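You operate a simulated robot arm through the tools that you are given. There is no shell and no other tool.

You run a simulated robot arm. Do the job below in one go: nothing can be reset, and whatever is moved stays where it is left.

## Task
Plug the three tubes in by colour, then open the red valve.
Fine: push each one home.
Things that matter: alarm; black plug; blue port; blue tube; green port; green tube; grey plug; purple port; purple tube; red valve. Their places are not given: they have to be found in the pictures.

Only the result counts: the job must be done as asked and must still hold three seconds after the hand-in. Knocking over, shifting, dropping, spilling or breaking anything else fails it.

## Robot
A 6-joint arm with a two-finger gripper, fixed in place. Base frame: the origin is at the foot of the arm, x ahead of it, y to its left, z up; the work surface is at about z = 0.85. Lengths are in m, angles in degrees, forces in N, time in s.
Its first joint turns from -166.0 to 166.0 degrees. Payload 2.45 kg.
Tool frame: the origin (TCP) lies between the finger pads and is the grasp point; the fingertips stand 0.02 m ahead of it; z points along the fingers, y is the line along which they close. The gripper opens to 0.14 m. The gripper's body begins 0.168 m behind the TCP.
Orientation is told as [roll, pitch, yaw] about the base's x, y, z axes, in that order, counted from this pose: with the fingers straight down and closing along the base's y, the tool's x points along the base's -x, its y along +y and its z along -z.

## Interface
- The arm moves only by the tool apply_moves. Its argument "moves" is a list of rows, each a list of 3 entries, a list of its own where there are three numbers: the gripper command, from -1 (shut) to 1 (fully open), values between in proportion, then the shift along the tool's x, y, z in m, then the turn, a rotation vector about the tool's x, y, z in degrees. In form: [[claw, [dx, dy, dz], [rx, ry, rz]], ...]. A call has 1 to 20 rows; each row shifts and turns the commanded pose from where the row before left it, along the tool's axes as they then stand. Each row takes 0.2 s and may step no farther than 0.05 m and 8.6 degrees from the row before; otherwise, or with a gripper value out of range, the whole call is refused. Where a pose cannot be reached the arm comes as near as it can. A force on the tool above 40 N (or 10 N above the force at the start of the call, whichever is more), or a blocked arm, ends the call early, and 0.2 s more pass. The fingers move at their own pace (about 0.045 m/s each) and stop on an object; they squeeze with about 20 N. The grip force told is the motor's: it shows also when the fingers shut on nothing. Time passes only in rows, and 0.2 s behind the last, so rows that do not move let the fingers close. It gives the time, the measured TCP pose, the force on the tool (base axes), the opening and the grip force at its end, in the units of the frame above (readings bear some noise), with the torque about the TCP (base axes, N m) and any sound that the robot's microphone picked up.
- Cameras (640 x 400 px; columns grow to the right, rows downward): "scene" is fixed at [0.4, 0.4997, 1.605]; the picture's right is [-0.35, -0.94, 0.00], its down [-0.64, 0.24, -0.73] and it looks along [0.68, -0.25, -0.69] (base axes); focal length 337 px, centre (320, 200). "wrist" rides on the gripper at [0.078, 0.011, -0.209] in the tool frame; the picture's right is [-0.14, 0.99, 0.00], its down [-0.92, -0.13, -0.37] and it looks along [-0.37, -0.05, 0.93] (tool axes); focal length 280 px, centre (320, 200).
- get_image(camera): a new picture of that camera. The clock stands still meanwhile.
- probe_pixels(camera, pixels): for up to 12 pixels [column, row] of the newest picture of that camera ("zoom" is the newest enlarged one), the place [x, y, z] in the base frame of the surface seen there, good to about 0.002 m. The clock stands still meanwhile.
- inspect(camera, box): a new picture of the part [left, top, right, bottom] of that camera's present view, enlarged. The clock stands still meanwhile.
- hand_in(): hands the job in; it is judged then, once.

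Unless the task says otherwise, let go and move clear before handing in.

The tools are called after ">>>" by a JSON object that holds its "method" and its "body". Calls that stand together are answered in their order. apply_moves: Moves the arm, as the interface text tells. Its arguments: {"type":"object","properties":{"moves":{"type":"array"}},"required":["moves"]} The other tools are called the same way: get_image (camera) takes a picture; probe_pixels (camera, pixels) gives the place of the surface under pixels of a picture; inspect (camera, box) takes an enlarged picture of a part of a camera's view; hand_in () hands the job in.

At the start:

```text
t: 0.0
position: [0.8113, 0.1046, 1.1973]
tcp_rot: [0.0, 0.0, 0.1]
wrist_force: [-0.1, 0.3, -0.3]
torque: [0.0, 0.0, 0.01]
gripper_width: 0.14
gripper_force: 0.1
```

scene: 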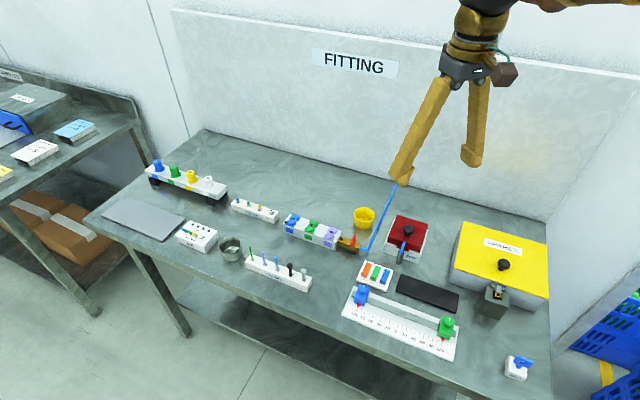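
wrist: 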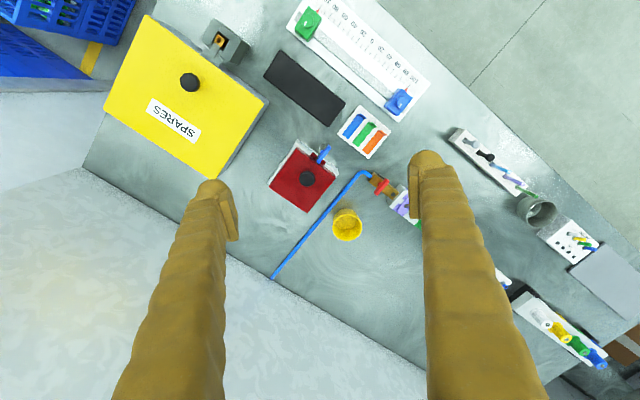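

The scene shows a rack near (278,270) holding thin tubes and plugs, a port block near (312,230) with blue/green/purple sections, and a valve near (355,243). I'll enlarge these areas.

>>> {"method": "inspect", "body": {"camera": "scene", "box": [220, 230, 330, 300]}}

>>> {"method": "inspect", "body": {"camera": "scene", "box": [270, 190, 390, 265]}}

>>> {"method": "inspect", "body": {"camera": "scene", "box": [130, 150, 290, 250]}}

>>> {"method": "inspect", "body": {"camera": "scene", "box": [330, 200, 560, 380]}}

```text
5.71 times, centred on (275, 265) of scene
```

zoom: 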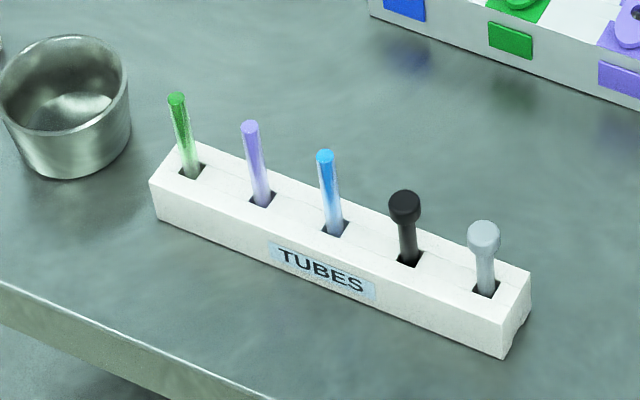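

```text
5.33 times, centred on (330, 228) of scene
```

zoom: 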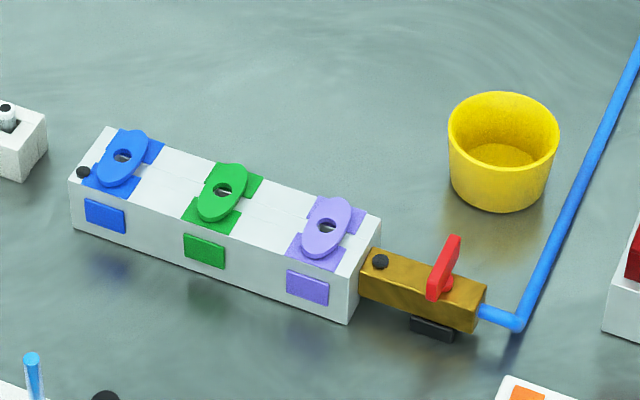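

```text
4.00 times, centred on (210, 200) of scene
```

zoom: 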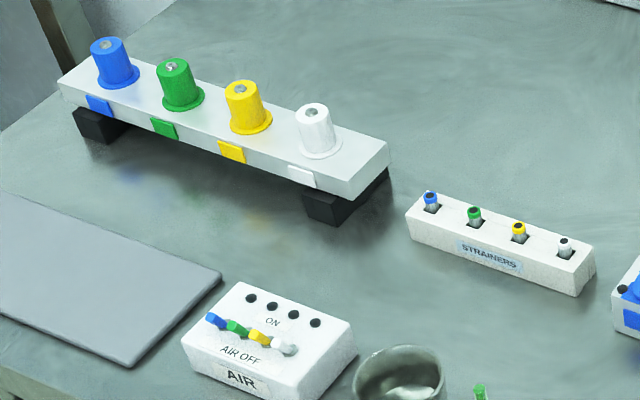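

```text
2.22 times, centred on (445, 290) of scene
```

zoom: 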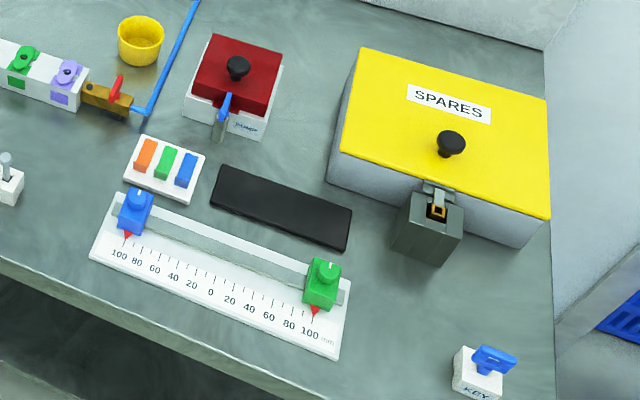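

The block has three collars with holes, and a brass valve with a red lever. I'll zoom closer on the ports, tubes and valve.

>>> {"method": "inspect", "body": {"camera": "scene", "box": [280, 208, 320, 233]}}

>>> {"method": "inspect", "body": {"camera": "scene", "box": [325, 220, 373, 260]}}

>>> {"method": "inspect", "body": {"camera": "wrist", "box": [360, 160, 430, 230]}}

>>> {"method": "inspect", "body": {"camera": "scene", "box": [275, 205, 365, 261]}}

```text
16.00 times, centred on (300, 220) of scene
```

zoom: 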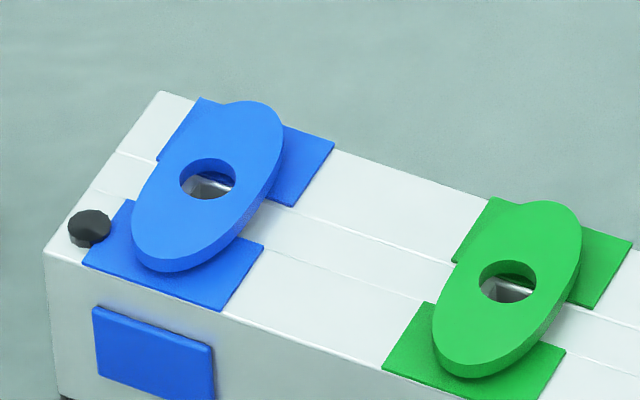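

```text
10.00 times, centred on (349, 240) of scene
```

zoom: 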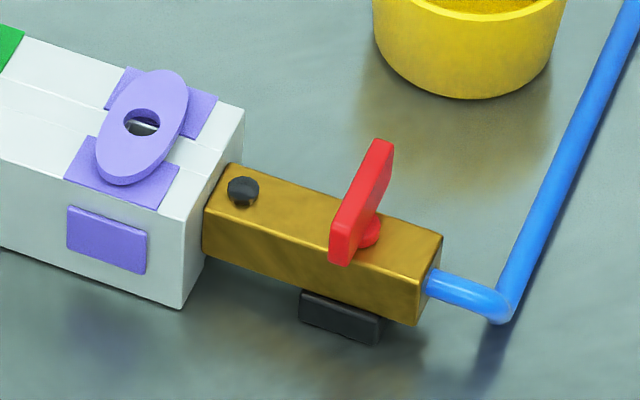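

```text
5.71 times, centred on (395, 195) of wrist
```

zoom: 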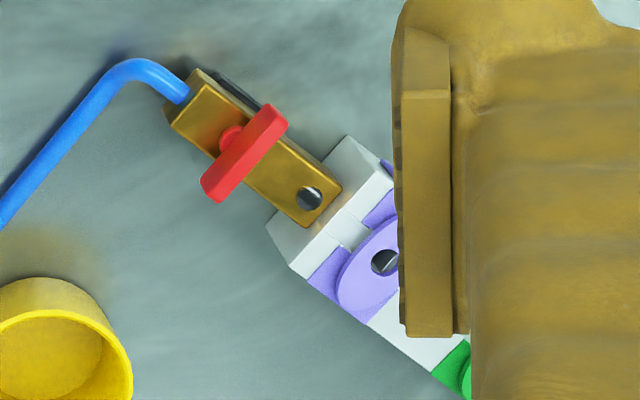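

```text
7.11 times, centred on (320, 233) of scene
```

zoom: 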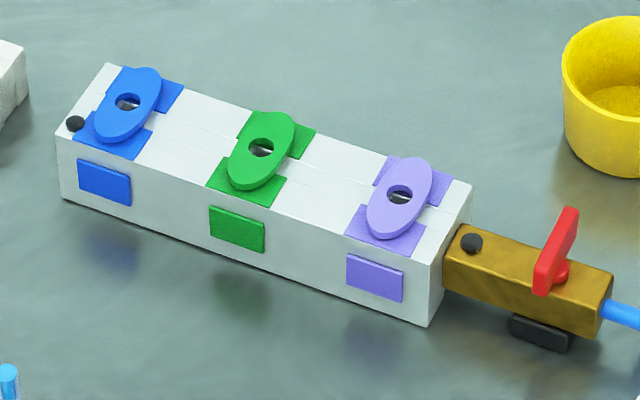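

Now I'll probe the geometry of the block, collars, valve and lever in this last zoom.

>>> {"method": "probe_pixels", "body": {"camera": "zoom", "pixels": [[128, 103], [110, 122], [150, 80], [261, 149], [245, 175], [285, 120], [399, 197], [382, 222], [420, 168], [330, 160], [330, 200], [75, 123]]}}

>>> {"method": "inspect", "body": {"camera": "scene", "box": [325, 220, 373, 260]}}

```text
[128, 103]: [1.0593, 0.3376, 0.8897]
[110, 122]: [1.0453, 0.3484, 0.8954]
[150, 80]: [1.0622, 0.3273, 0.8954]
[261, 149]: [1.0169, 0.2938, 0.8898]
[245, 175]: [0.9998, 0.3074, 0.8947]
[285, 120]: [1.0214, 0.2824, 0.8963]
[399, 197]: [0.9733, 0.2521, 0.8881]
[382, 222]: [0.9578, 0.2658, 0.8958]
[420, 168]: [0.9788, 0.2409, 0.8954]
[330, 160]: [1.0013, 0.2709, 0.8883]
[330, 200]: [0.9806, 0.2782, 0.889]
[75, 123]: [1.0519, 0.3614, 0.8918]
```

```text
10.00 times, centred on (349, 240) of scene
```

zoom: 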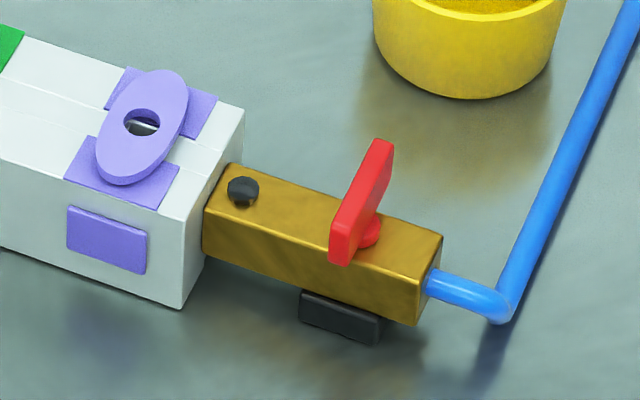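

>>> {"method": "probe_pixels", "body": {"camera": "zoom", "pixels": [[243, 190], [345, 210], [380, 150], [342, 250], [360, 200], [369, 235], [230, 200], [430, 250], [220, 175], [410, 310], [500, 310], [140, 125]]}}

>>> {"method": "inspect", "body": {"camera": "scene", "box": [240, 240, 320, 292]}}

```text
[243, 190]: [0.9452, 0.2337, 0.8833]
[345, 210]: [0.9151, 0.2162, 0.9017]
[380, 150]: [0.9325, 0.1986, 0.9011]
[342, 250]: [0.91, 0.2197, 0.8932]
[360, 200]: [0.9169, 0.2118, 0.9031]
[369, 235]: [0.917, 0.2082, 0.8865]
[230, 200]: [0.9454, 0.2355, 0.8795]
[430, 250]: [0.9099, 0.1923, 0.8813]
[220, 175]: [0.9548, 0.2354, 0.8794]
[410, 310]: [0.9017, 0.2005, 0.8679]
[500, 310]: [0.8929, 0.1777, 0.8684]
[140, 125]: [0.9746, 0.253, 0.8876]
```

```text
7.69 times, centred on (280, 266) of scene
```

zoom: 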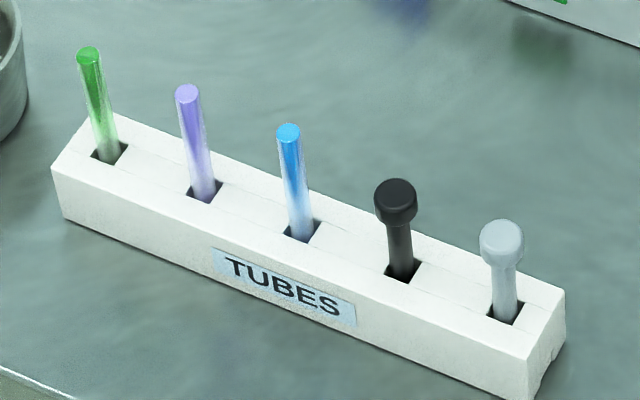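

>>> {"method": "probe_pixels", "body": {"camera": "zoom", "pixels": [[88, 53], [105, 150], [187, 91], [204, 190], [288, 130], [302, 230], [396, 195], [402, 268], [505, 310], [500, 240], [150, 150], [340, 250]]}}

>>> {"method": "inspect", "body": {"camera": "scene", "box": [246, 242, 286, 274]}}

```text
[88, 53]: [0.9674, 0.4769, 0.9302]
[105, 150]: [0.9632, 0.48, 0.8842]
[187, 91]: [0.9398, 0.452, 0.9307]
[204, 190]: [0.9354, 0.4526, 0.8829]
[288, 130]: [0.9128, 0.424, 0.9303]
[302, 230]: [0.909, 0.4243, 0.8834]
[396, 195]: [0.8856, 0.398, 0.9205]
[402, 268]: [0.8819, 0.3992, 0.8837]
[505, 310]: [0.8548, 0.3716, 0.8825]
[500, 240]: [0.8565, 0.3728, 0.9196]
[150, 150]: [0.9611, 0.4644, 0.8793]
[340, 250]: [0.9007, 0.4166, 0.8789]
```

```text
12.50 times, centred on (266, 258) of scene
```

zoom: 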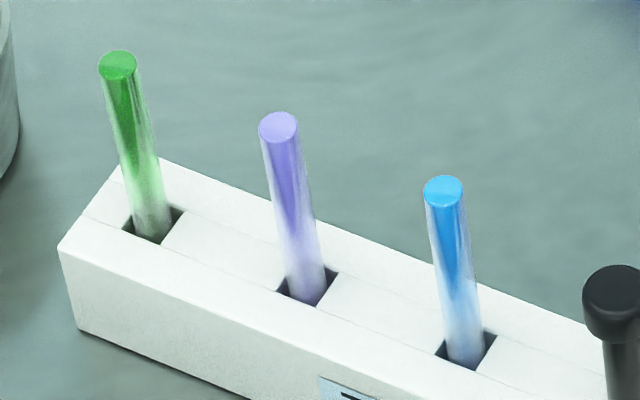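

Tubes stand at about green (0.967,0.478), purple (0.940,0.452), blue (0.912,0.424), with tops at z≈0.930. The port holes are at about (1.06,0.338), (1.018,0.294), (0.974,0.252), and both rows run at 45°. The far ports are beyond vertical reach, so I'll yaw 45° and tilt the fingers outward, both about the closing axis.

>>> {"method": "apply_moves", "body": {"moves": [[0, [0, 0, 0], [0, 0, -7.5]], [0, [0, 0, 0], [0, 0, -7.5]], [0, [0, 0, 0], [0, 0, -7.5]], [0, [0, 0, 0], [0, 0, -7.5]], [0, [0, 0, 0], [0, 0, -7.5]], [0, [0, 0, 0], [0, 0, -7.5]], [0, [0, 0, 0], [0, -8.333, 0]], [0, [0, 0, 0], [0, -8.333, 0]], [0, [0, 0, 0], [0, -8.334, 0]], [0, [0, 0, 0], [0, 0, 0]]]}}

```text
t: 2.2
position: [0.8106, 0.1046, 1.1976]
tcp_rot: [-0.1, -25.0, 45.0]
wrist_force: [-0.1, 0.9, -0.3]
torque: [0.01, 0.03, -0.04]
gripper_width: 0.0704
gripper_force: 0.1
```

The tilted pose is held, so next I check whether the blue port can be reached from above at z≈1.02.

>>> {"method": "apply_moves", "body": {"moves": [[0, [-0.0259, -0.0012, 0.0339], [0, 0, 0]], [0, [-0.0259, -0.0012, 0.0339], [0, 0, 0]], [0, [-0.0259, -0.0012, 0.0339], [0, 0, 0]], [0, [-0.0259, -0.0012, 0.0339], [0, 0, 0]], [0, [-0.0259, -0.0012, 0.0339], [0, 0, 0]], [0, [-0.0259, -0.0012, 0.0339], [0, 0, 0]], [0, [-0.0259, -0.0012, 0.0339], [0, 0, 0]], [0, [-0.0259, -0.0012, 0.0339], [0, 0, 0]], [0, [-0.0259, -0.0012, 0.0339], [0, 0, 0]], [0, [0, 0, 0], [0, 0, 0]]]}}

>>> {"method": "get_image", "body": {"camera": "wrist"}}

>>> {"method": "get_image", "body": {"camera": "scene"}}

```text
t: 4.4
position: [1.0588, 0.3377, 1.0195]
tcp_rot: [0.0, -25.0, 45.0]
wrist_force: [-0.4, -0.4, -0.1]
torque: [0.01, -0.01, 0.0]
gripper_width: 0.0698
gripper_force: 0.0
```

```text
taken
```

wrist: 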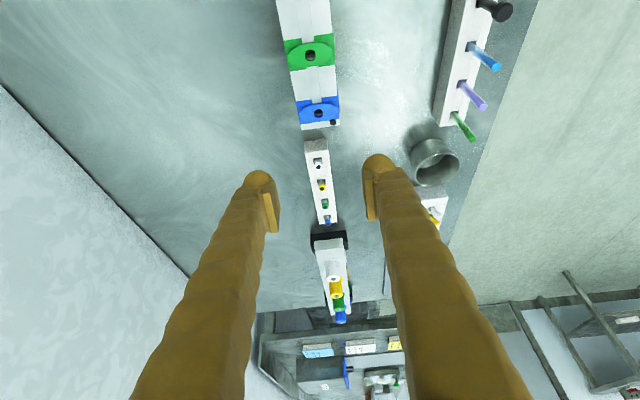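

```text
taken
```

scene: 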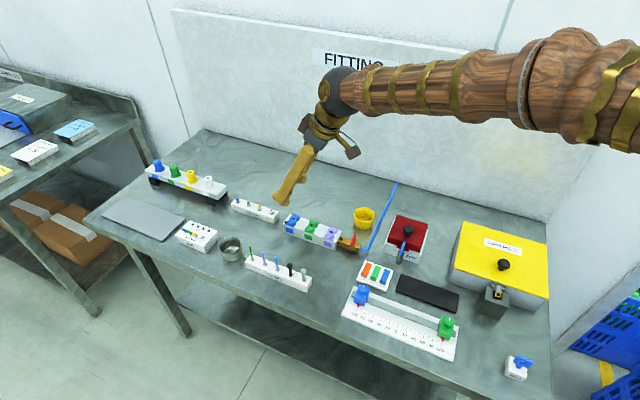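

The pose above blue was reached exactly. The wrist view shows the ports at (311,55) and (319,113), so I'll enlarge it for accurate hole positions.

>>> {"method": "inspect", "body": {"camera": "wrist", "box": [270, 20, 366, 130]}}

>>> {"method": "inspect", "body": {"camera": "wrist", "box": [290, 88, 350, 128]}}

```text
3.64 times, centred on (318, 75) of wrist
```

zoom: 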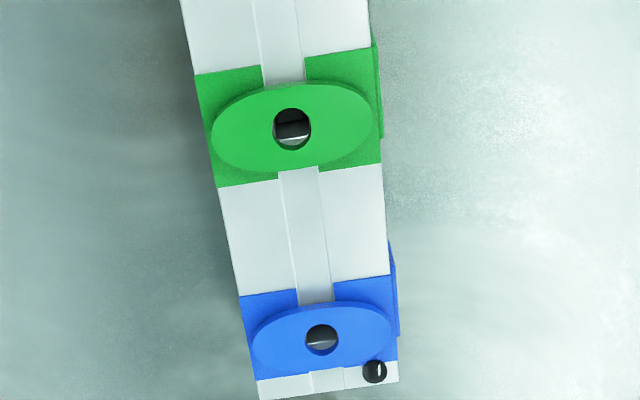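

```text
10.00 times, centred on (320, 108) of wrist
```

zoom: 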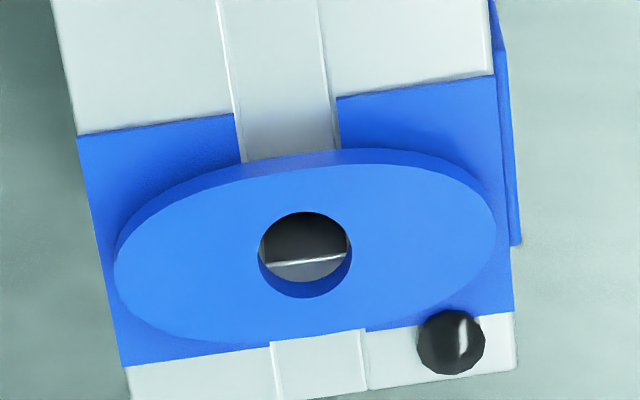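

>>> {"method": "probe_pixels", "body": {"camera": "zoom", "pixels": [[252, 252], [358, 252], [305, 205], [305, 304], [305, 240], [305, 270], [120, 262], [492, 230], [450, 345], [290, 120], [180, 120], [220, 160]]}}

>>> {"method": "inspect", "body": {"camera": "wrist", "box": [280, 32, 340, 72]}}

```text
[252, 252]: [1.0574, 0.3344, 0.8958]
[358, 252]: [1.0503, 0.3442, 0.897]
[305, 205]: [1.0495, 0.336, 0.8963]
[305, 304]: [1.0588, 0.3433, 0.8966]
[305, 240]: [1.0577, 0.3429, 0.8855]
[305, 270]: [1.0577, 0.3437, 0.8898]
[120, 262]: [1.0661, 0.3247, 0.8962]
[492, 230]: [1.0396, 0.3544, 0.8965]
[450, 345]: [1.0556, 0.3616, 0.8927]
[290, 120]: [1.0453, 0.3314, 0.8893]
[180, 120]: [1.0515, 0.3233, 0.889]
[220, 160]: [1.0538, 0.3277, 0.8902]
```

```text
10.00 times, centred on (310, 52) of wrist
```

zoom: 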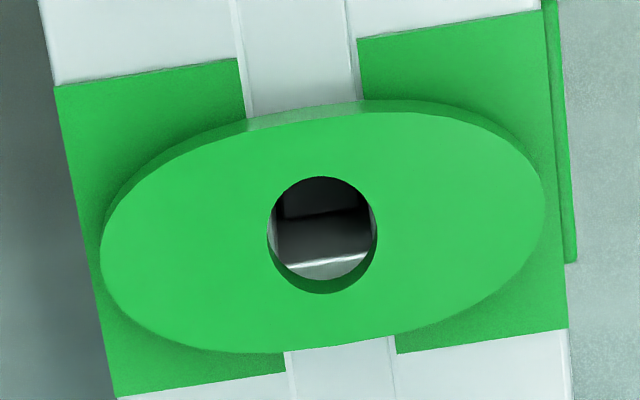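

>>> {"method": "probe_pixels", "body": {"camera": "zoom", "pixels": [[260, 236], [384, 236], [322, 168], [322, 300], [322, 200], [322, 235], [322, 255], [322, 268], [105, 250], [540, 190], [290, 200], [350, 235]]}}

>>> {"method": "inspect", "body": {"camera": "wrist", "box": [304, 44, 320, 64]}}

```text
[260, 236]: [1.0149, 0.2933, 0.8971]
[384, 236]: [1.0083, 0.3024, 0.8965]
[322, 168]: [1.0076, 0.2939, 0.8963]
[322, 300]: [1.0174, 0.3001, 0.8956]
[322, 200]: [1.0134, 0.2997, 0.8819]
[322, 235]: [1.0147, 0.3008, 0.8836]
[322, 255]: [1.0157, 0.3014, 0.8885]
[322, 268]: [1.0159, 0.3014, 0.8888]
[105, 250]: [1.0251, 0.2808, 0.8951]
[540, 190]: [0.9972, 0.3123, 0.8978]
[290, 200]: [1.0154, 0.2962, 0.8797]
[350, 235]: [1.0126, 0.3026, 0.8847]
```

```text
16.00 times, centred on (312, 54) of wrist
```

zoom: 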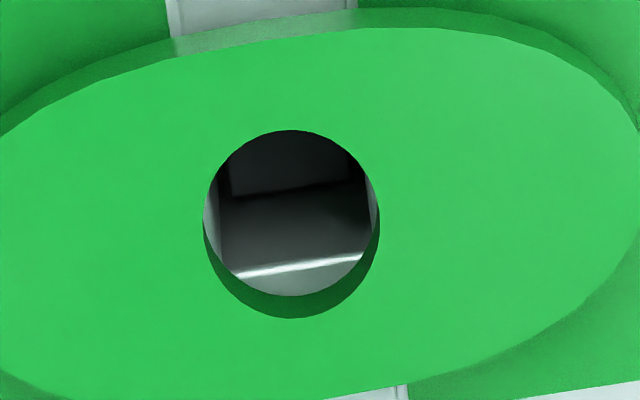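

Hole centres come out at about blue (1.054,0.3395) and green (1.012,0.2975), with collar tops at 0.896. Next I move above the blue tube with a narrower opening and take a close look.

>>> {"method": "apply_moves", "body": {"moves": [[-0.5, [0.01325, 0.0411, 0.0033], [0, 0, 0]], [-0.5, [0.01325, 0.0411, 0.0033], [0, 0, 0]], [-0.5, [0.01325, 0.0411, 0.0033], [0, 0, 0]], [-0.5, [0.01325, 0.0411, 0.0033], [0, 0, 0]], [-0.5, [0, 0, 0], [0, 0, 0]]]}}

>>> {"method": "get_image", "body": {"camera": "wrist"}}

>>> {"method": "inspect", "body": {"camera": "scene", "box": [210, 190, 350, 290]}}

```text
t: 5.6
position: [0.9136, 0.4249, 0.9847]
tcp_rot: [0.0, -25.0, 45.1]
wrist_force: [-0.2, -0.6, -0.1]
torque: [-0.02, -0.02, 0.0]
gripper_width: 0.0351
gripper_force: 0.1
```

```text
taken
```

wrist: 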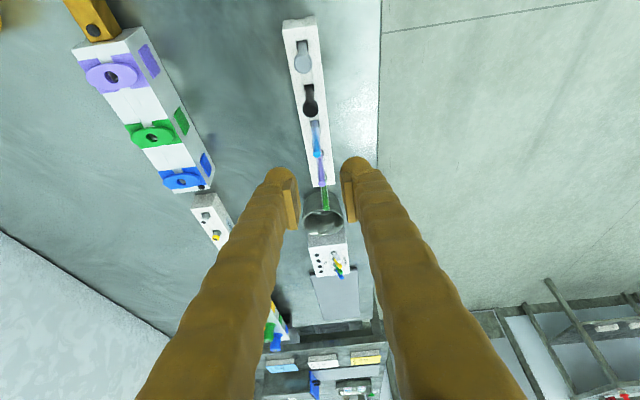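

```text
4.00 times, centred on (280, 240) of scene
```

zoom: 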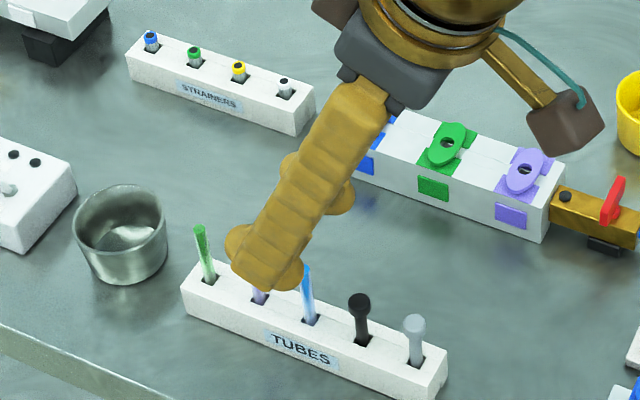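

The wrist view shows the tubes at (315,140), (321,170) and (325,200), between the fingers. I'll zoom in on tubes and purple port for accurate positions.

>>> {"method": "inspect", "body": {"camera": "wrist", "box": [300, 110, 345, 215]}}

>>> {"method": "inspect", "body": {"camera": "wrist", "box": [300, 115, 332, 165]}}

```text
3.81 times, centred on (322, 162) of wrist
```

zoom: 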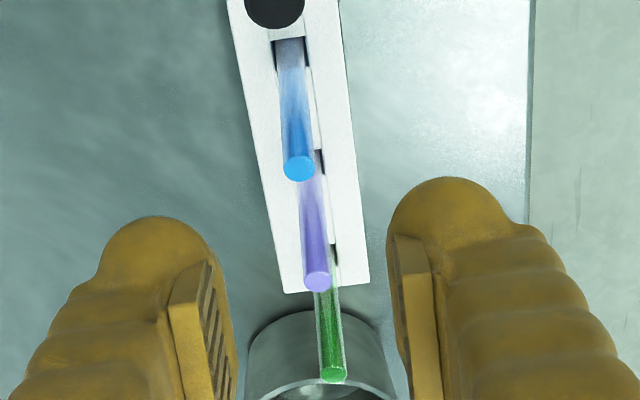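

```text
8.00 times, centred on (316, 140) of wrist
```

zoom: 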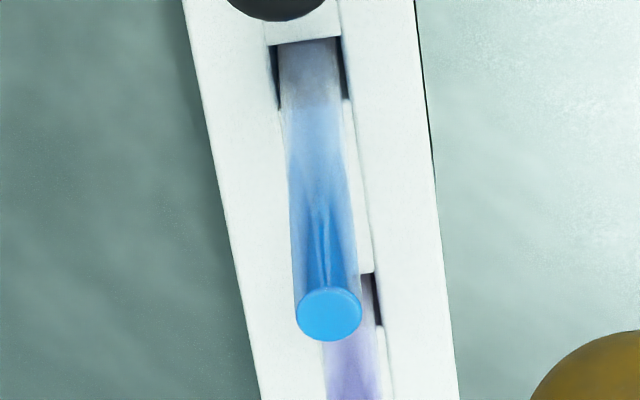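

>>> {"method": "probe_pixels", "body": {"camera": "zoom", "pixels": [[329, 314], [300, 314], [358, 314], [329, 290], [329, 336], [310, 60], [285, 60], [332, 60]]}}

>>> {"method": "inspect", "body": {"camera": "wrist", "box": [70, 50, 220, 200]}}

>>> {"method": "inspect", "body": {"camera": "wrist", "box": [90, 55, 138, 95]}}

```text
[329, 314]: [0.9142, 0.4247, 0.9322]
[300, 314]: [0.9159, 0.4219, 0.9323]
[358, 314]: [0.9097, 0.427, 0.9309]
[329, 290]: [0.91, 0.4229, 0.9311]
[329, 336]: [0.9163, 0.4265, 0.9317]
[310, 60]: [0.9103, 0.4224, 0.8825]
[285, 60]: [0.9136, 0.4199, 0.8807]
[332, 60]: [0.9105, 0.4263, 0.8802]
```

```text
2.67 times, centred on (145, 125) of wrist
```

zoom: 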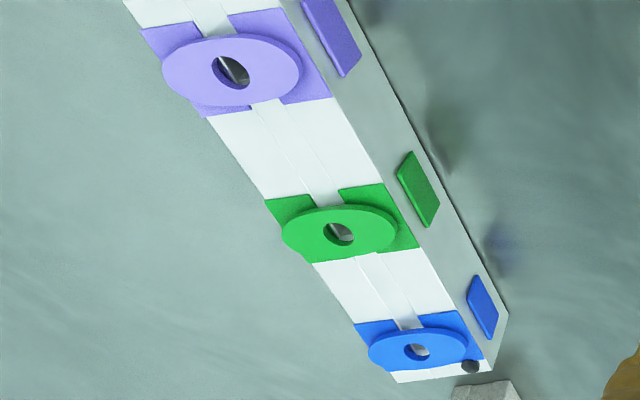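

```text
10.00 times, centred on (114, 75) of wrist
```

zoom: 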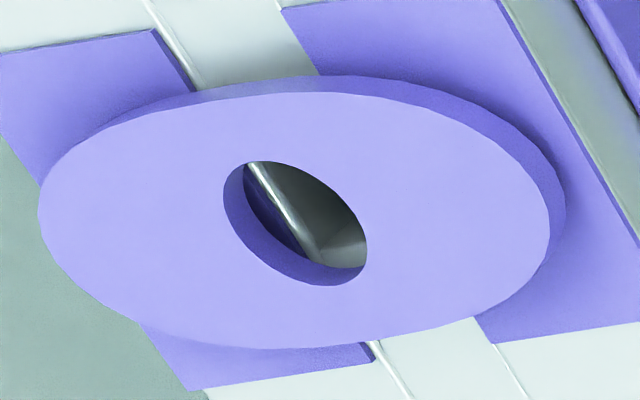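

>>> {"method": "probe_pixels", "body": {"camera": "zoom", "pixels": [[215, 195], [376, 250], [255, 152], [335, 295], [232, 258], [362, 188], [42, 210], [545, 220], [330, 200], [340, 245]]}}

>>> {"method": "inspect", "body": {"camera": "wrist", "box": [70, 0, 140, 44]}}

```text
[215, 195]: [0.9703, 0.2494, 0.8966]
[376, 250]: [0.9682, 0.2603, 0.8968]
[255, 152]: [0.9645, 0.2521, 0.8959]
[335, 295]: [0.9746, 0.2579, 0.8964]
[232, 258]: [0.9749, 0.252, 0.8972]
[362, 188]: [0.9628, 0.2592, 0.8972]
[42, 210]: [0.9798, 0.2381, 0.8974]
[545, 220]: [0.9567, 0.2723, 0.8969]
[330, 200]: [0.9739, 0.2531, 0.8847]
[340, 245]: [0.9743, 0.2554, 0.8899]
```

```text
9.09 times, centred on (105, 22) of wrist
```

zoom: 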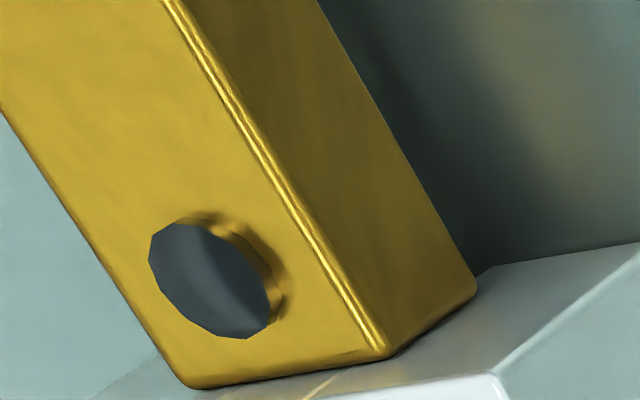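

Blue tube top centre is about (0.9135,0.4245,0.931), nearly below the TCP, and the purple hole is about (0.9708,0.2552). I'll descend straight down 64 mm to z≈0.921 and check before closing.

>>> {"method": "apply_moves", "body": {"moves": [[-0.5, [0.0095, 0, 0.0204], [0, 0, 0]], [-0.5, [0.0095, 0, 0.0204], [0, 0, 0]], [-0.5, [0.008, 0, 0.0172], [0, 0, 0]], [-0.5, [0, 0, 0], [0, 0, 0]]]}}

>>> {"method": "get_image", "body": {"camera": "wrist"}}

>>> {"method": "inspect", "body": {"camera": "wrist", "box": [270, 140, 370, 220]}}

>>> {"method": "inspect", "body": {"camera": "scene", "box": [240, 230, 320, 292]}}

```text
t: 6.6
position: [0.9119, 0.4228, 0.9195]
tcp_rot: [0.0, -25.0, 45.0]
wrist_force: [0.2, 0.0, 0.6]
torque: [0.04, -0.03, 0.0]
gripper_width: 0.0349
gripper_force: 0.1
```

```text
taken
```

wrist: 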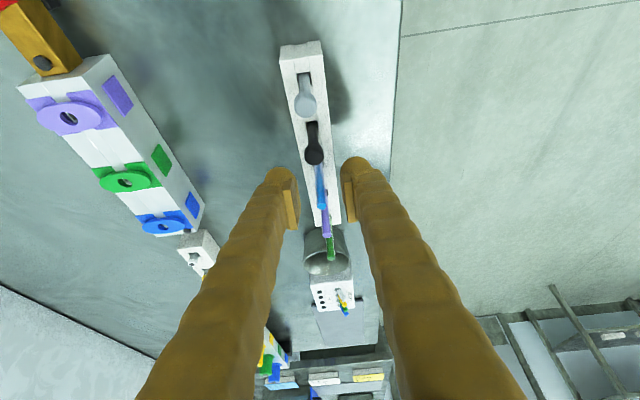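

```text
5.00 times, centred on (320, 180) of wrist
```

zoom: 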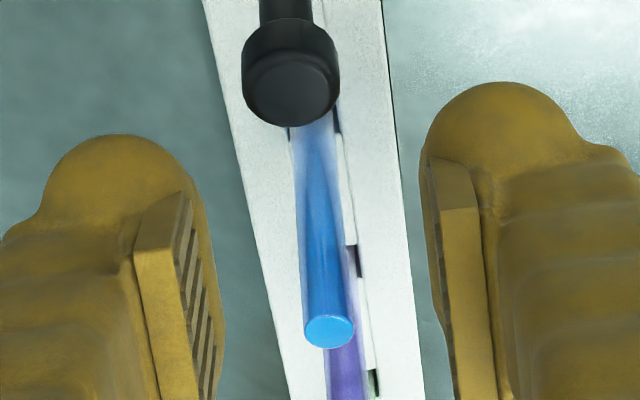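

```text
6.45 times, centred on (280, 261) of scene
```

zoom: 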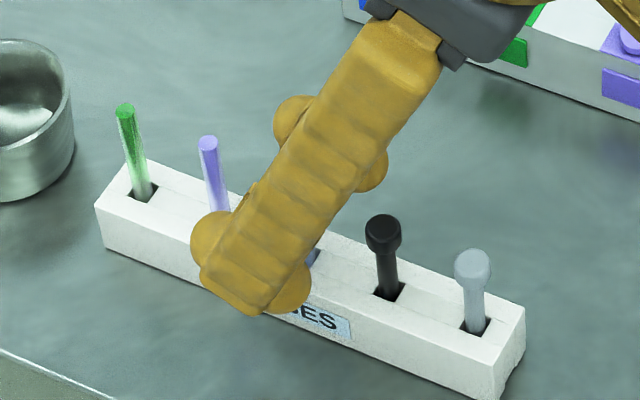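

The pads straddle the tube with about 0.6 mm offset. I'll shift by that amount and close.

>>> {"method": "apply_moves", "body": {"moves": [[-0.5, [0, 0.0006, 0], [0, 0, 0]], [-1, [0, 0, 0], [0, 0, 0]], [-1, [0, 0, 0], [0, 0, 0]], [-1, [0, 0, 0], [0, 0, 0]], [-1, [0, 0, 0], [0, 0, 0]]]}}

>>> {"method": "inspect", "body": {"camera": "wrist", "box": [270, 140, 370, 220]}}

```text
t: 7.8
position: [0.9125, 0.4242, 0.9211]
tcp_rot: [-0.1, -24.9, 44.9]
wrist_force: [-0.1, -0.4, -0.4]
torque: [-0.02, 0.0, 0.02]
gripper_width: 0.0061
gripper_force: 19.9
```

```text
5.00 times, centred on (320, 180) of wrist
```

zoom: 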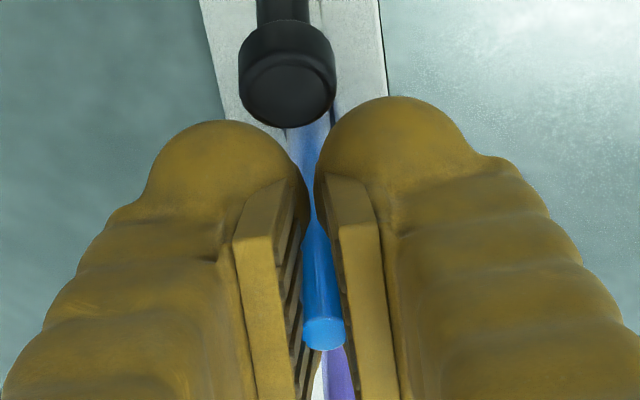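

The grip closed on the tube (6.1 mm width, 19.9 N). Lifting straight up now.

>>> {"method": "apply_moves", "body": {"moves": [[-1, [-0.0042, 0, -0.0091], [0, 0, 0]], [-1, [-0.0085, 0, -0.0181], [0, 0, 0]], [-1, [-0.0127, 0, -0.0272], [0, 0, 0]], [-1, [-0.0127, 0, -0.0272], [0, 0, 0]], [-1, [0, 0, 0], [0, 0, 0]]]}}

>>> {"method": "get_image", "body": {"camera": "wrist"}}

>>> {"method": "inspect", "body": {"camera": "scene", "box": [230, 200, 330, 282]}}

```text
t: 9.0
position: [0.9116, 0.4241, 1.01]
tcp_rot: [0.0, -25.0, 45.1]
wrist_force: [-0.6, 0.5, 1.1]
torque: [0.03, -0.01, -0.02]
gripper_width: 0.0058
gripper_force: 20.2
```

```text
taken
```

wrist: 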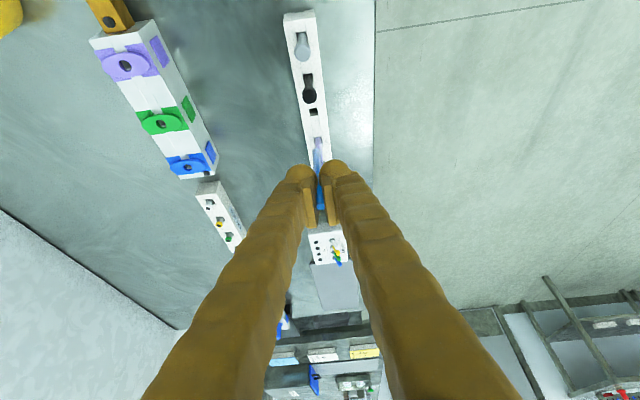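

```text
4.88 times, centred on (280, 241) of scene
```

zoom: 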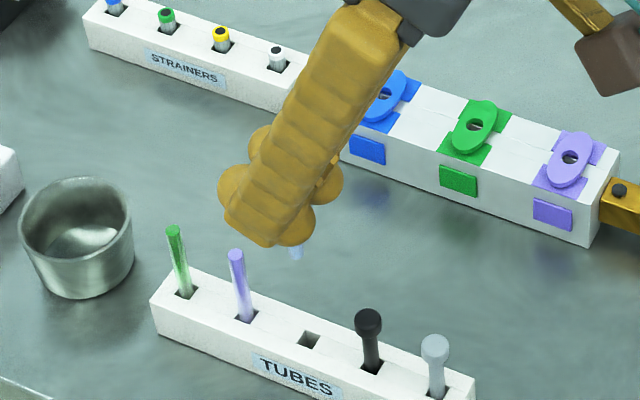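

The tube is in hand; the tip shows below the fingers at scene-zoom (295,258). I'll measure how far it hangs.

>>> {"method": "inspect", "body": {"camera": "wrist", "box": [295, 125, 345, 215]}}

>>> {"method": "inspect", "body": {"camera": "scene", "box": [270, 235, 310, 265]}}

```text
4.44 times, centred on (320, 170) of wrist
```

zoom: 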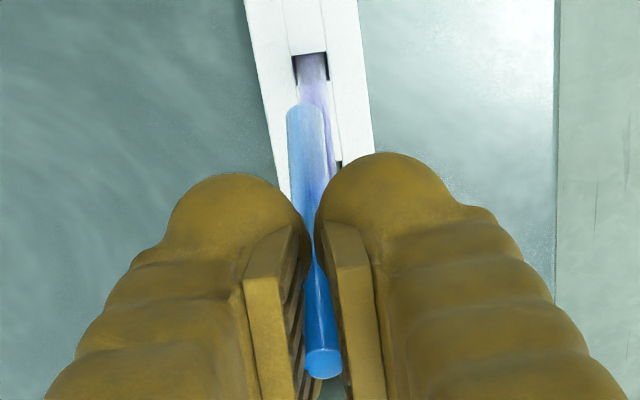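

```text
13.33 times, centred on (290, 250) of scene
```

zoom: 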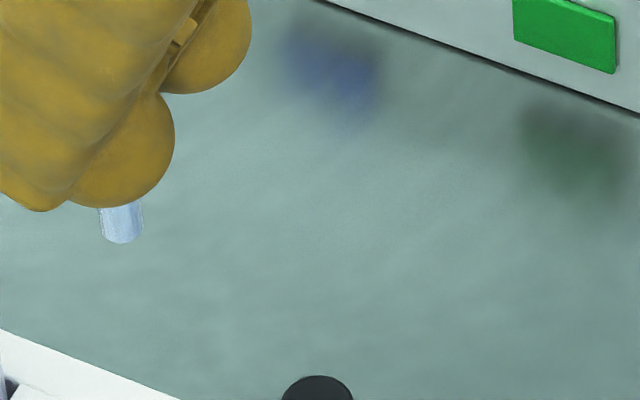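

>>> {"method": "probe_pixels", "body": {"camera": "zoom", "pixels": [[122, 225], [122, 238], [110, 225], [135, 225]]}}

>>> {"method": "probe_pixels", "body": {"camera": "wrist", "pixels": [[317, 152], [317, 157], [321, 206], [321, 208], [299, 48], [310, 95]]}}

```text
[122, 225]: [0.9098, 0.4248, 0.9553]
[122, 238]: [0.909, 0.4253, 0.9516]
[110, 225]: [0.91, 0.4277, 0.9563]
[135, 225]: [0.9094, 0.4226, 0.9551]
```

```text
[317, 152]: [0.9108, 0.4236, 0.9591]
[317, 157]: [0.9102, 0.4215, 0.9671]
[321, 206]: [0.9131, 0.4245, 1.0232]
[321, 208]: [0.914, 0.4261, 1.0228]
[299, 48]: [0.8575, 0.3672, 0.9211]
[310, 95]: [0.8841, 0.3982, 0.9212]
```

The tube is 72 mm long, vertical, with its bottom at z≈0.951 (59 mm below the TCP) and its axis at about (0.913,0.4245). Carrying it level to above the blue port.

>>> {"method": "apply_moves", "body": {"moves": [[-1, [-0.009, -0.03995, 0.0042], [0, 0, 0]], [-1, [-0.009, -0.03995, 0.0042], [0, 0, 0]], [-1, [-0.009, -0.03995, 0.0042], [0, 0, 0]], [-1, [-0.0089, -0.03995, 0.0041], [0, 0, 0]], [-1, [0, 0, 0], [0, 0, 0]]]}}

>>> {"method": "inspect", "body": {"camera": "wrist", "box": [280, 80, 360, 220]}}

>>> {"method": "inspect", "body": {"camera": "scene", "box": [260, 180, 340, 240]}}

```text
t: 10.2
position: [1.0533, 0.3379, 1.011]
tcp_rot: [0.0, -25.0, 44.9]
wrist_force: [-0.3, 0.0, -0.9]
torque: [0.01, 0.01, 0.02]
gripper_width: 0.0057
gripper_force: 20.4
```

```text
2.86 times, centred on (320, 150) of wrist
```

zoom: 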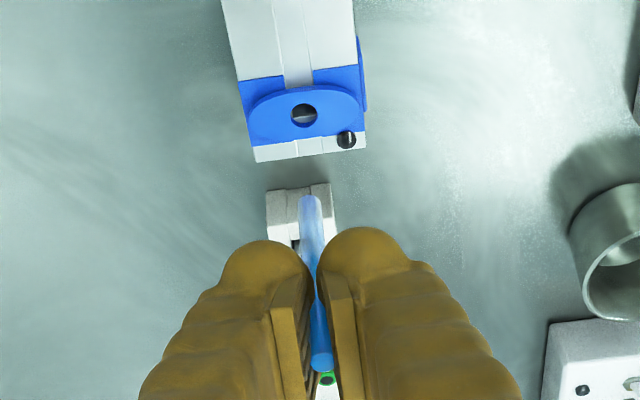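

```text
6.67 times, centred on (300, 210) of scene
```

zoom: 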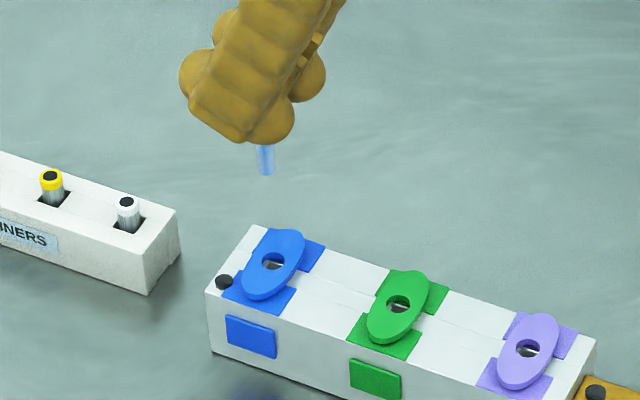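

The tube hangs roughly above the blue hole. I'll lower 45 mm so its end is about 10 mm above the collar, then check alignment close up.

>>> {"method": "apply_moves", "body": {"moves": [[-1, [0.0095, 0, 0.0204], [0, 0, 0]], [-1, [0.0095, 0, 0.0204], [0, 0, 0]], [-1, [0, 0, 0], [0, 0, 0]]]}}

>>> {"method": "inspect", "body": {"camera": "wrist", "box": [290, 110, 350, 215]}}

>>> {"method": "inspect", "body": {"camera": "wrist", "box": [295, 115, 335, 165]}}

>>> {"method": "inspect", "body": {"camera": "scene", "box": [275, 200, 315, 230]}}

```text
t: 11.0
position: [1.0538, 0.3376, 0.9659]
tcp_rot: [0.0, -25.1, 44.9]
wrist_force: [-0.6, -0.7, 1.0]
torque: [-0.01, 0.01, 0.0]
gripper_width: 0.006
gripper_force: 19.9
```

```text
3.81 times, centred on (320, 162) of wrist
```

zoom: 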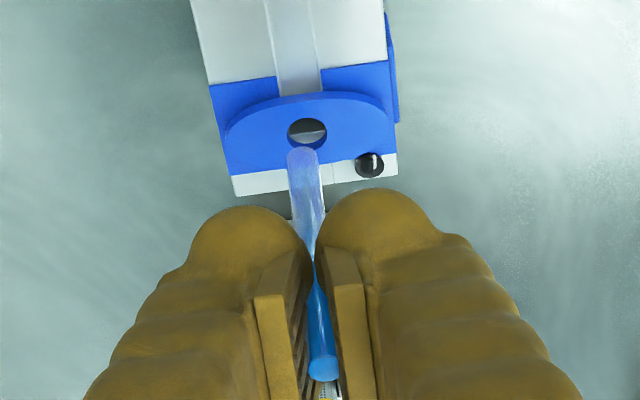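

```text
8.00 times, centred on (315, 140) of wrist
```

zoom: 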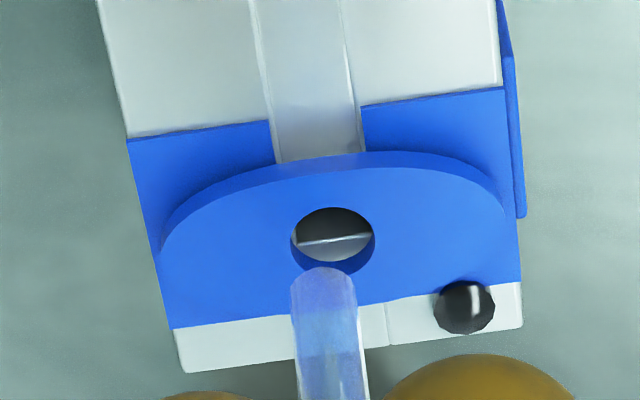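

```text
13.33 times, centred on (295, 215) of scene
```

zoom: 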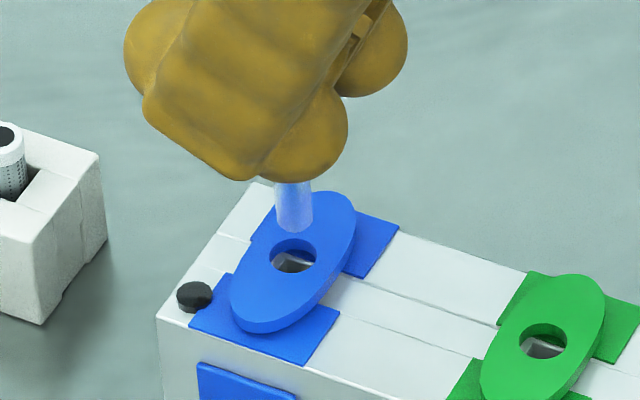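

The wrist zoom puts the hole centre at (333,241), while the tube's projected landing is about (321,239), so it needs roughly 1.2 mm in +y. I'll shift by that and recheck.

>>> {"method": "apply_moves", "body": {"moves": [[-1, [0, 0.0012, 0], [0, 0, 0]], [-1, [0.0021, 0, 0.0045], [0, 0, 0]], [-1, [0, 0, 0], [0, 0, 0]]]}}

>>> {"method": "inspect", "body": {"camera": "wrist", "box": [297, 125, 337, 165]}}

>>> {"method": "inspect", "body": {"camera": "scene", "box": [280, 207, 308, 228]}}

```text
t: 11.8
position: [1.0531, 0.3412, 0.9612]
tcp_rot: [0.0, -25.0, 45.1]
wrist_force: [0.3, 0.7, -0.7]
torque: [0.03, 0.02, 0.04]
gripper_width: 0.006
gripper_force: 19.6
```

```text
10.00 times, centred on (317, 145) of wrist
```

zoom: 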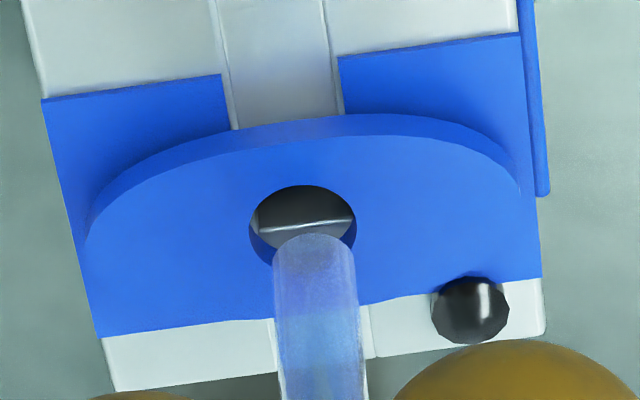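

```text
16.00 times, centred on (294, 218) of scene
```

zoom: 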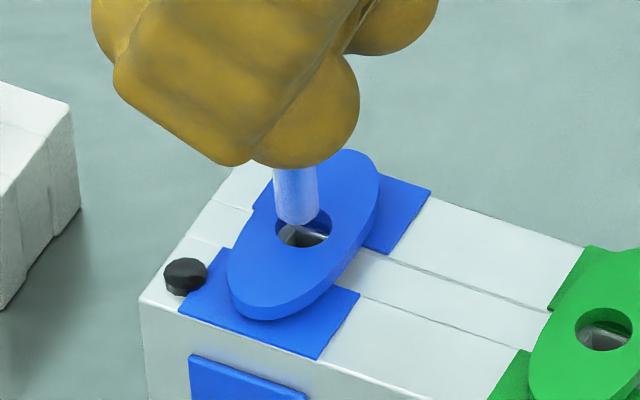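

The tube moved about 2.4 mm rather than 1.2 mm. I'll wait a little to see whether the arm is still settling.

>>> {"method": "apply_moves", "body": {"moves": [[-1, [0, 0, 0], [0, 0, 0]], [-1, [0, 0, 0], [0, 0, 0]], [-1, [0, 0, 0], [0, 0, 0]]]}}

>>> {"method": "inspect", "body": {"camera": "wrist", "box": [297, 125, 337, 165]}}

>>> {"method": "inspect", "body": {"camera": "scene", "box": [280, 207, 308, 228]}}

```text
t: 12.6
position: [1.053, 0.3396, 0.9614]
tcp_rot: [-0.1, -24.9, 45.0]
wrist_force: [0.1, -0.2, 0.9]
torque: [0.06, 0.01, -0.02]
gripper_width: 0.0062
gripper_force: 20.7
```

```text
10.00 times, centred on (317, 145) of wrist
```

zoom: 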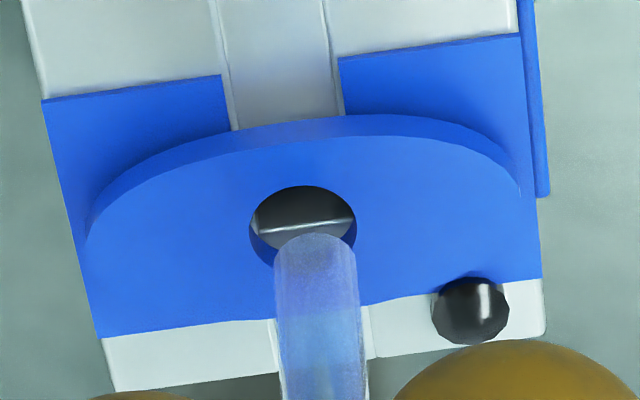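

```text
16.00 times, centred on (294, 218) of scene
```

zoom: 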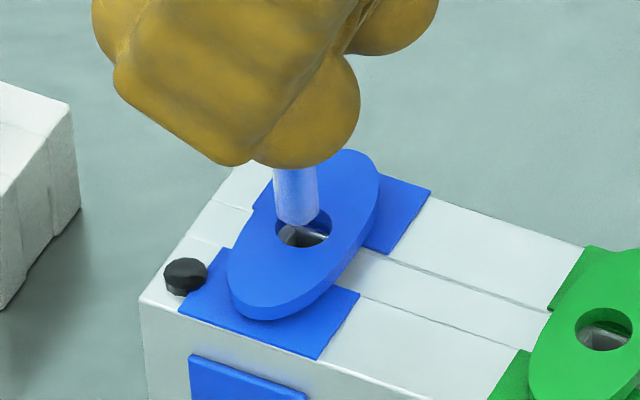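

The arm has settled and only the readings are noisy. Both views now show about 1 mm overshoot in +y and slightly outward, so I'll correct back about 1 mm and recheck.

>>> {"method": "apply_moves", "body": {"moves": [[-1, [0.0004, -0.0011, -0.0002], [0, 0, 0]], [-1, [0, 0, 0], [0, 0, 0]], [-1, [0, 0, 0], [0, 0, 0]]]}}

>>> {"method": "inspect", "body": {"camera": "wrist", "box": [297, 125, 337, 165]}}

>>> {"method": "inspect", "body": {"camera": "scene", "box": [280, 207, 308, 228]}}

```text
t: 13.4
position: [1.053, 0.3394, 0.9614]
tcp_rot: [-0.1, -24.9, 44.9]
wrist_force: [0.6, 0.4, -0.5]
torque: [0.01, -0.01, -0.01]
gripper_width: 0.0059
gripper_force: 20.2
```

```text
10.00 times, centred on (317, 145) of wrist
```

zoom: 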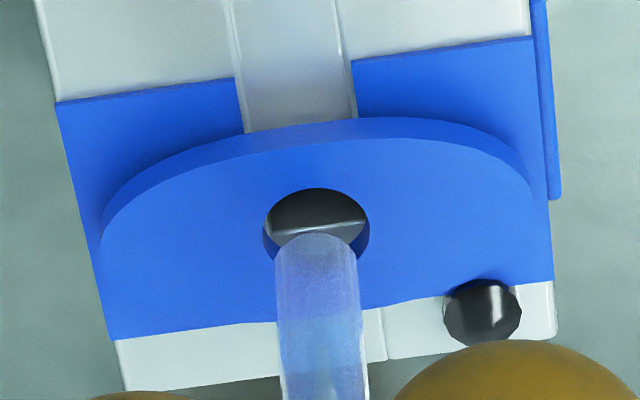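

```text
16.00 times, centred on (294, 218) of scene
```

zoom: 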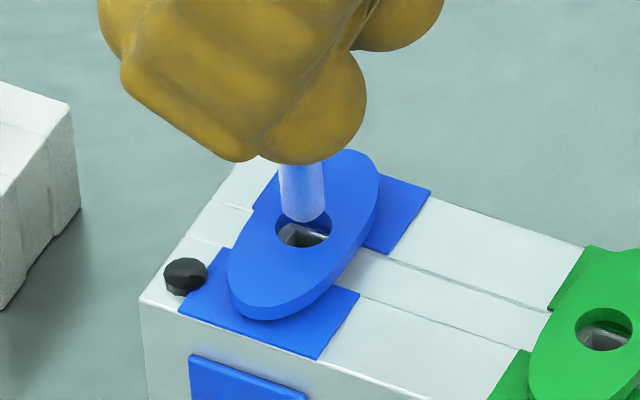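

Both views agree within about 0.5 mm: wrist hole x=316 against landing 312, scene hole (303,228) against landing (302,230). I'll lower 12 mm slowly.

>>> {"method": "apply_moves", "body": {"moves": [[-1, [0.0013, 0, 0.0027], [0, 0, 0]], [-1, [0.0013, 0, 0.0027], [0, 0, 0]], [-1, [0.0013, 0, 0.0027], [0, 0, 0]], [-1, [0.0013, 0, 0.0027], [0, 0, 0]], [-1, [0, 0, 0], [0, 0, 0]]]}}

>>> {"method": "inspect", "body": {"camera": "wrist", "box": [297, 125, 337, 165]}}

>>> {"method": "inspect", "body": {"camera": "scene", "box": [280, 207, 308, 228]}}

```text
t: 14.6
position: [1.0531, 0.3386, 0.9482]
tcp_rot: [-0.1, -25.0, 45.0]
wrist_force: [0.1, 0.0, 0.3]
torque: [0.03, 0.02, 0.01]
gripper_width: 0.0058
gripper_force: 19.6
```

```text
10.00 times, centred on (317, 145) of wrist
```

zoom: 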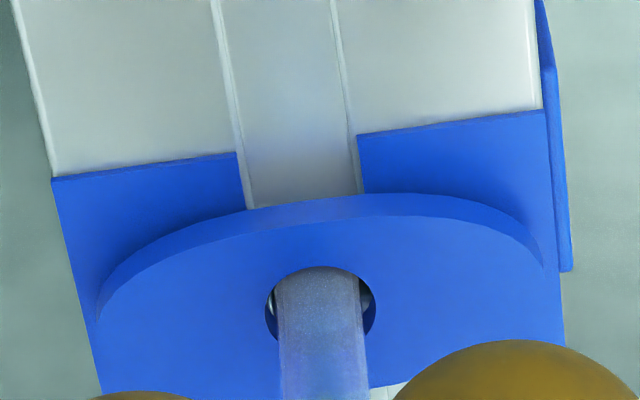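

```text
16.00 times, centred on (294, 218) of scene
```

zoom: 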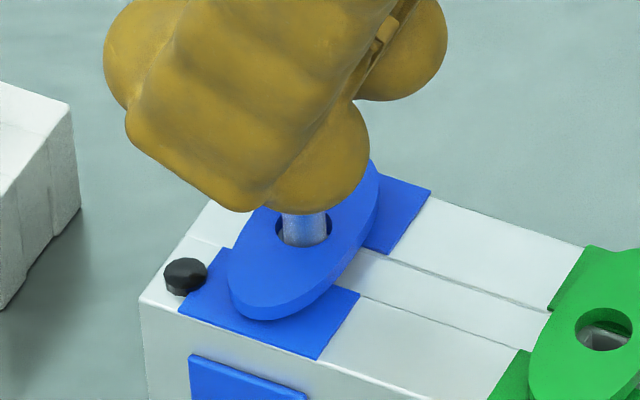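

The tube end is inside the collar hole with near-zero force. Continuing down slowly.

>>> {"method": "apply_moves", "body": {"moves": [[-1, [0.00085, 0, 0.0018], [0, 0, 0]], [-1, [0.00085, 0, 0.0018], [0, 0, 0]], [-1, [0.00085, 0, 0.0018], [0, 0, 0]], [-1, [0.00085, 0, 0.0018], [0, 0, 0]]]}}

>>> {"method": "inspect", "body": {"camera": "scene", "box": [280, 207, 308, 228]}}

```text
t: 15.6
position: [1.0525, 0.3386, 0.9402]
tcp_rot: [0.0, -25.0, 45.0]
wrist_force: [-0.1, -0.3, 0.3]
torque: [0.02, 0.02, 0.04]
gripper_width: 0.0058
gripper_force: 19.9
```

```text
16.00 times, centred on (294, 218) of scene
```

zoom: 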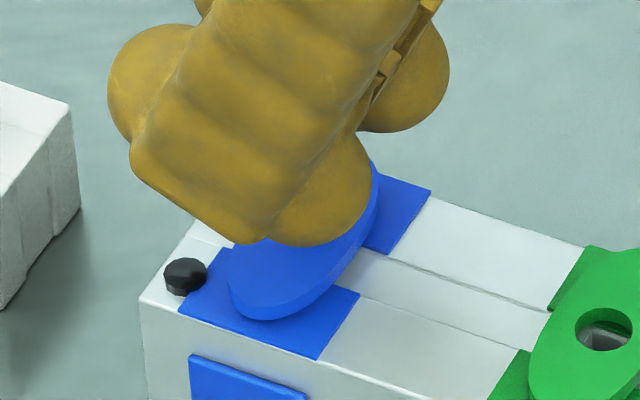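

Force is still zero with the tube bottom at about z 0.881, already inside the well. I'll continue down, watching the force.

>>> {"method": "apply_moves", "body": {"moves": [[-1, [0.00085, 0, 0.0018], [0, 0, 0]], [-1, [0.00085, 0, 0.0018], [0, 0, 0]], [-1, [0.00085, 0, 0.0018], [0, 0, 0]], [-1, [0, 0, 0], [0, 0, 0]]]}}

```text
t: 16.6
position: [1.0535, 0.3391, 0.9352]
tcp_rot: [0.0, -25.0, 44.9]
wrist_force: [1.0, 0.7, 2.8]
torque: [0.07, -0.06, -0.01]
gripper_width: 0.0061
gripper_force: 20.1
```

>>> {"method": "apply_moves", "body": {"moves": [[-1, [0.00085, 0, 0.0018], [0, 0, 0]], [-1, [0, 0, 0], [0, 0, 0]]]}}

>>> {"method": "inspect", "body": {"camera": "wrist", "box": [280, 130, 360, 220]}}

```text
t: 17.2
position: [1.0539, 0.3393, 0.9328]
tcp_rot: [-0.1, -25.1, 44.9]
wrist_force: [-0.1, 0.7, 17.6]
torque: [0.04, -0.07, -0.01]
gripper_width: 0.0061
gripper_force: 19.6
```

```text
4.44 times, centred on (320, 175) of wrist
```

zoom: 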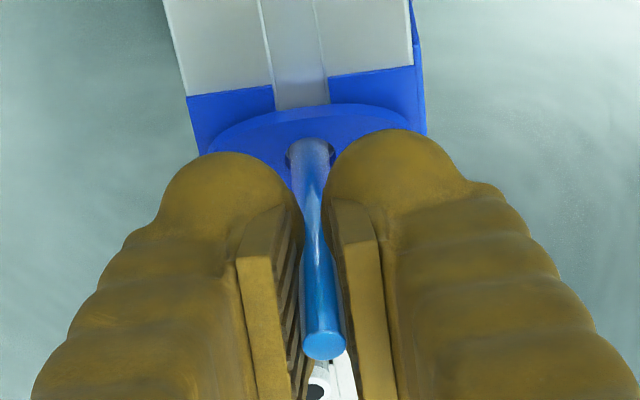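

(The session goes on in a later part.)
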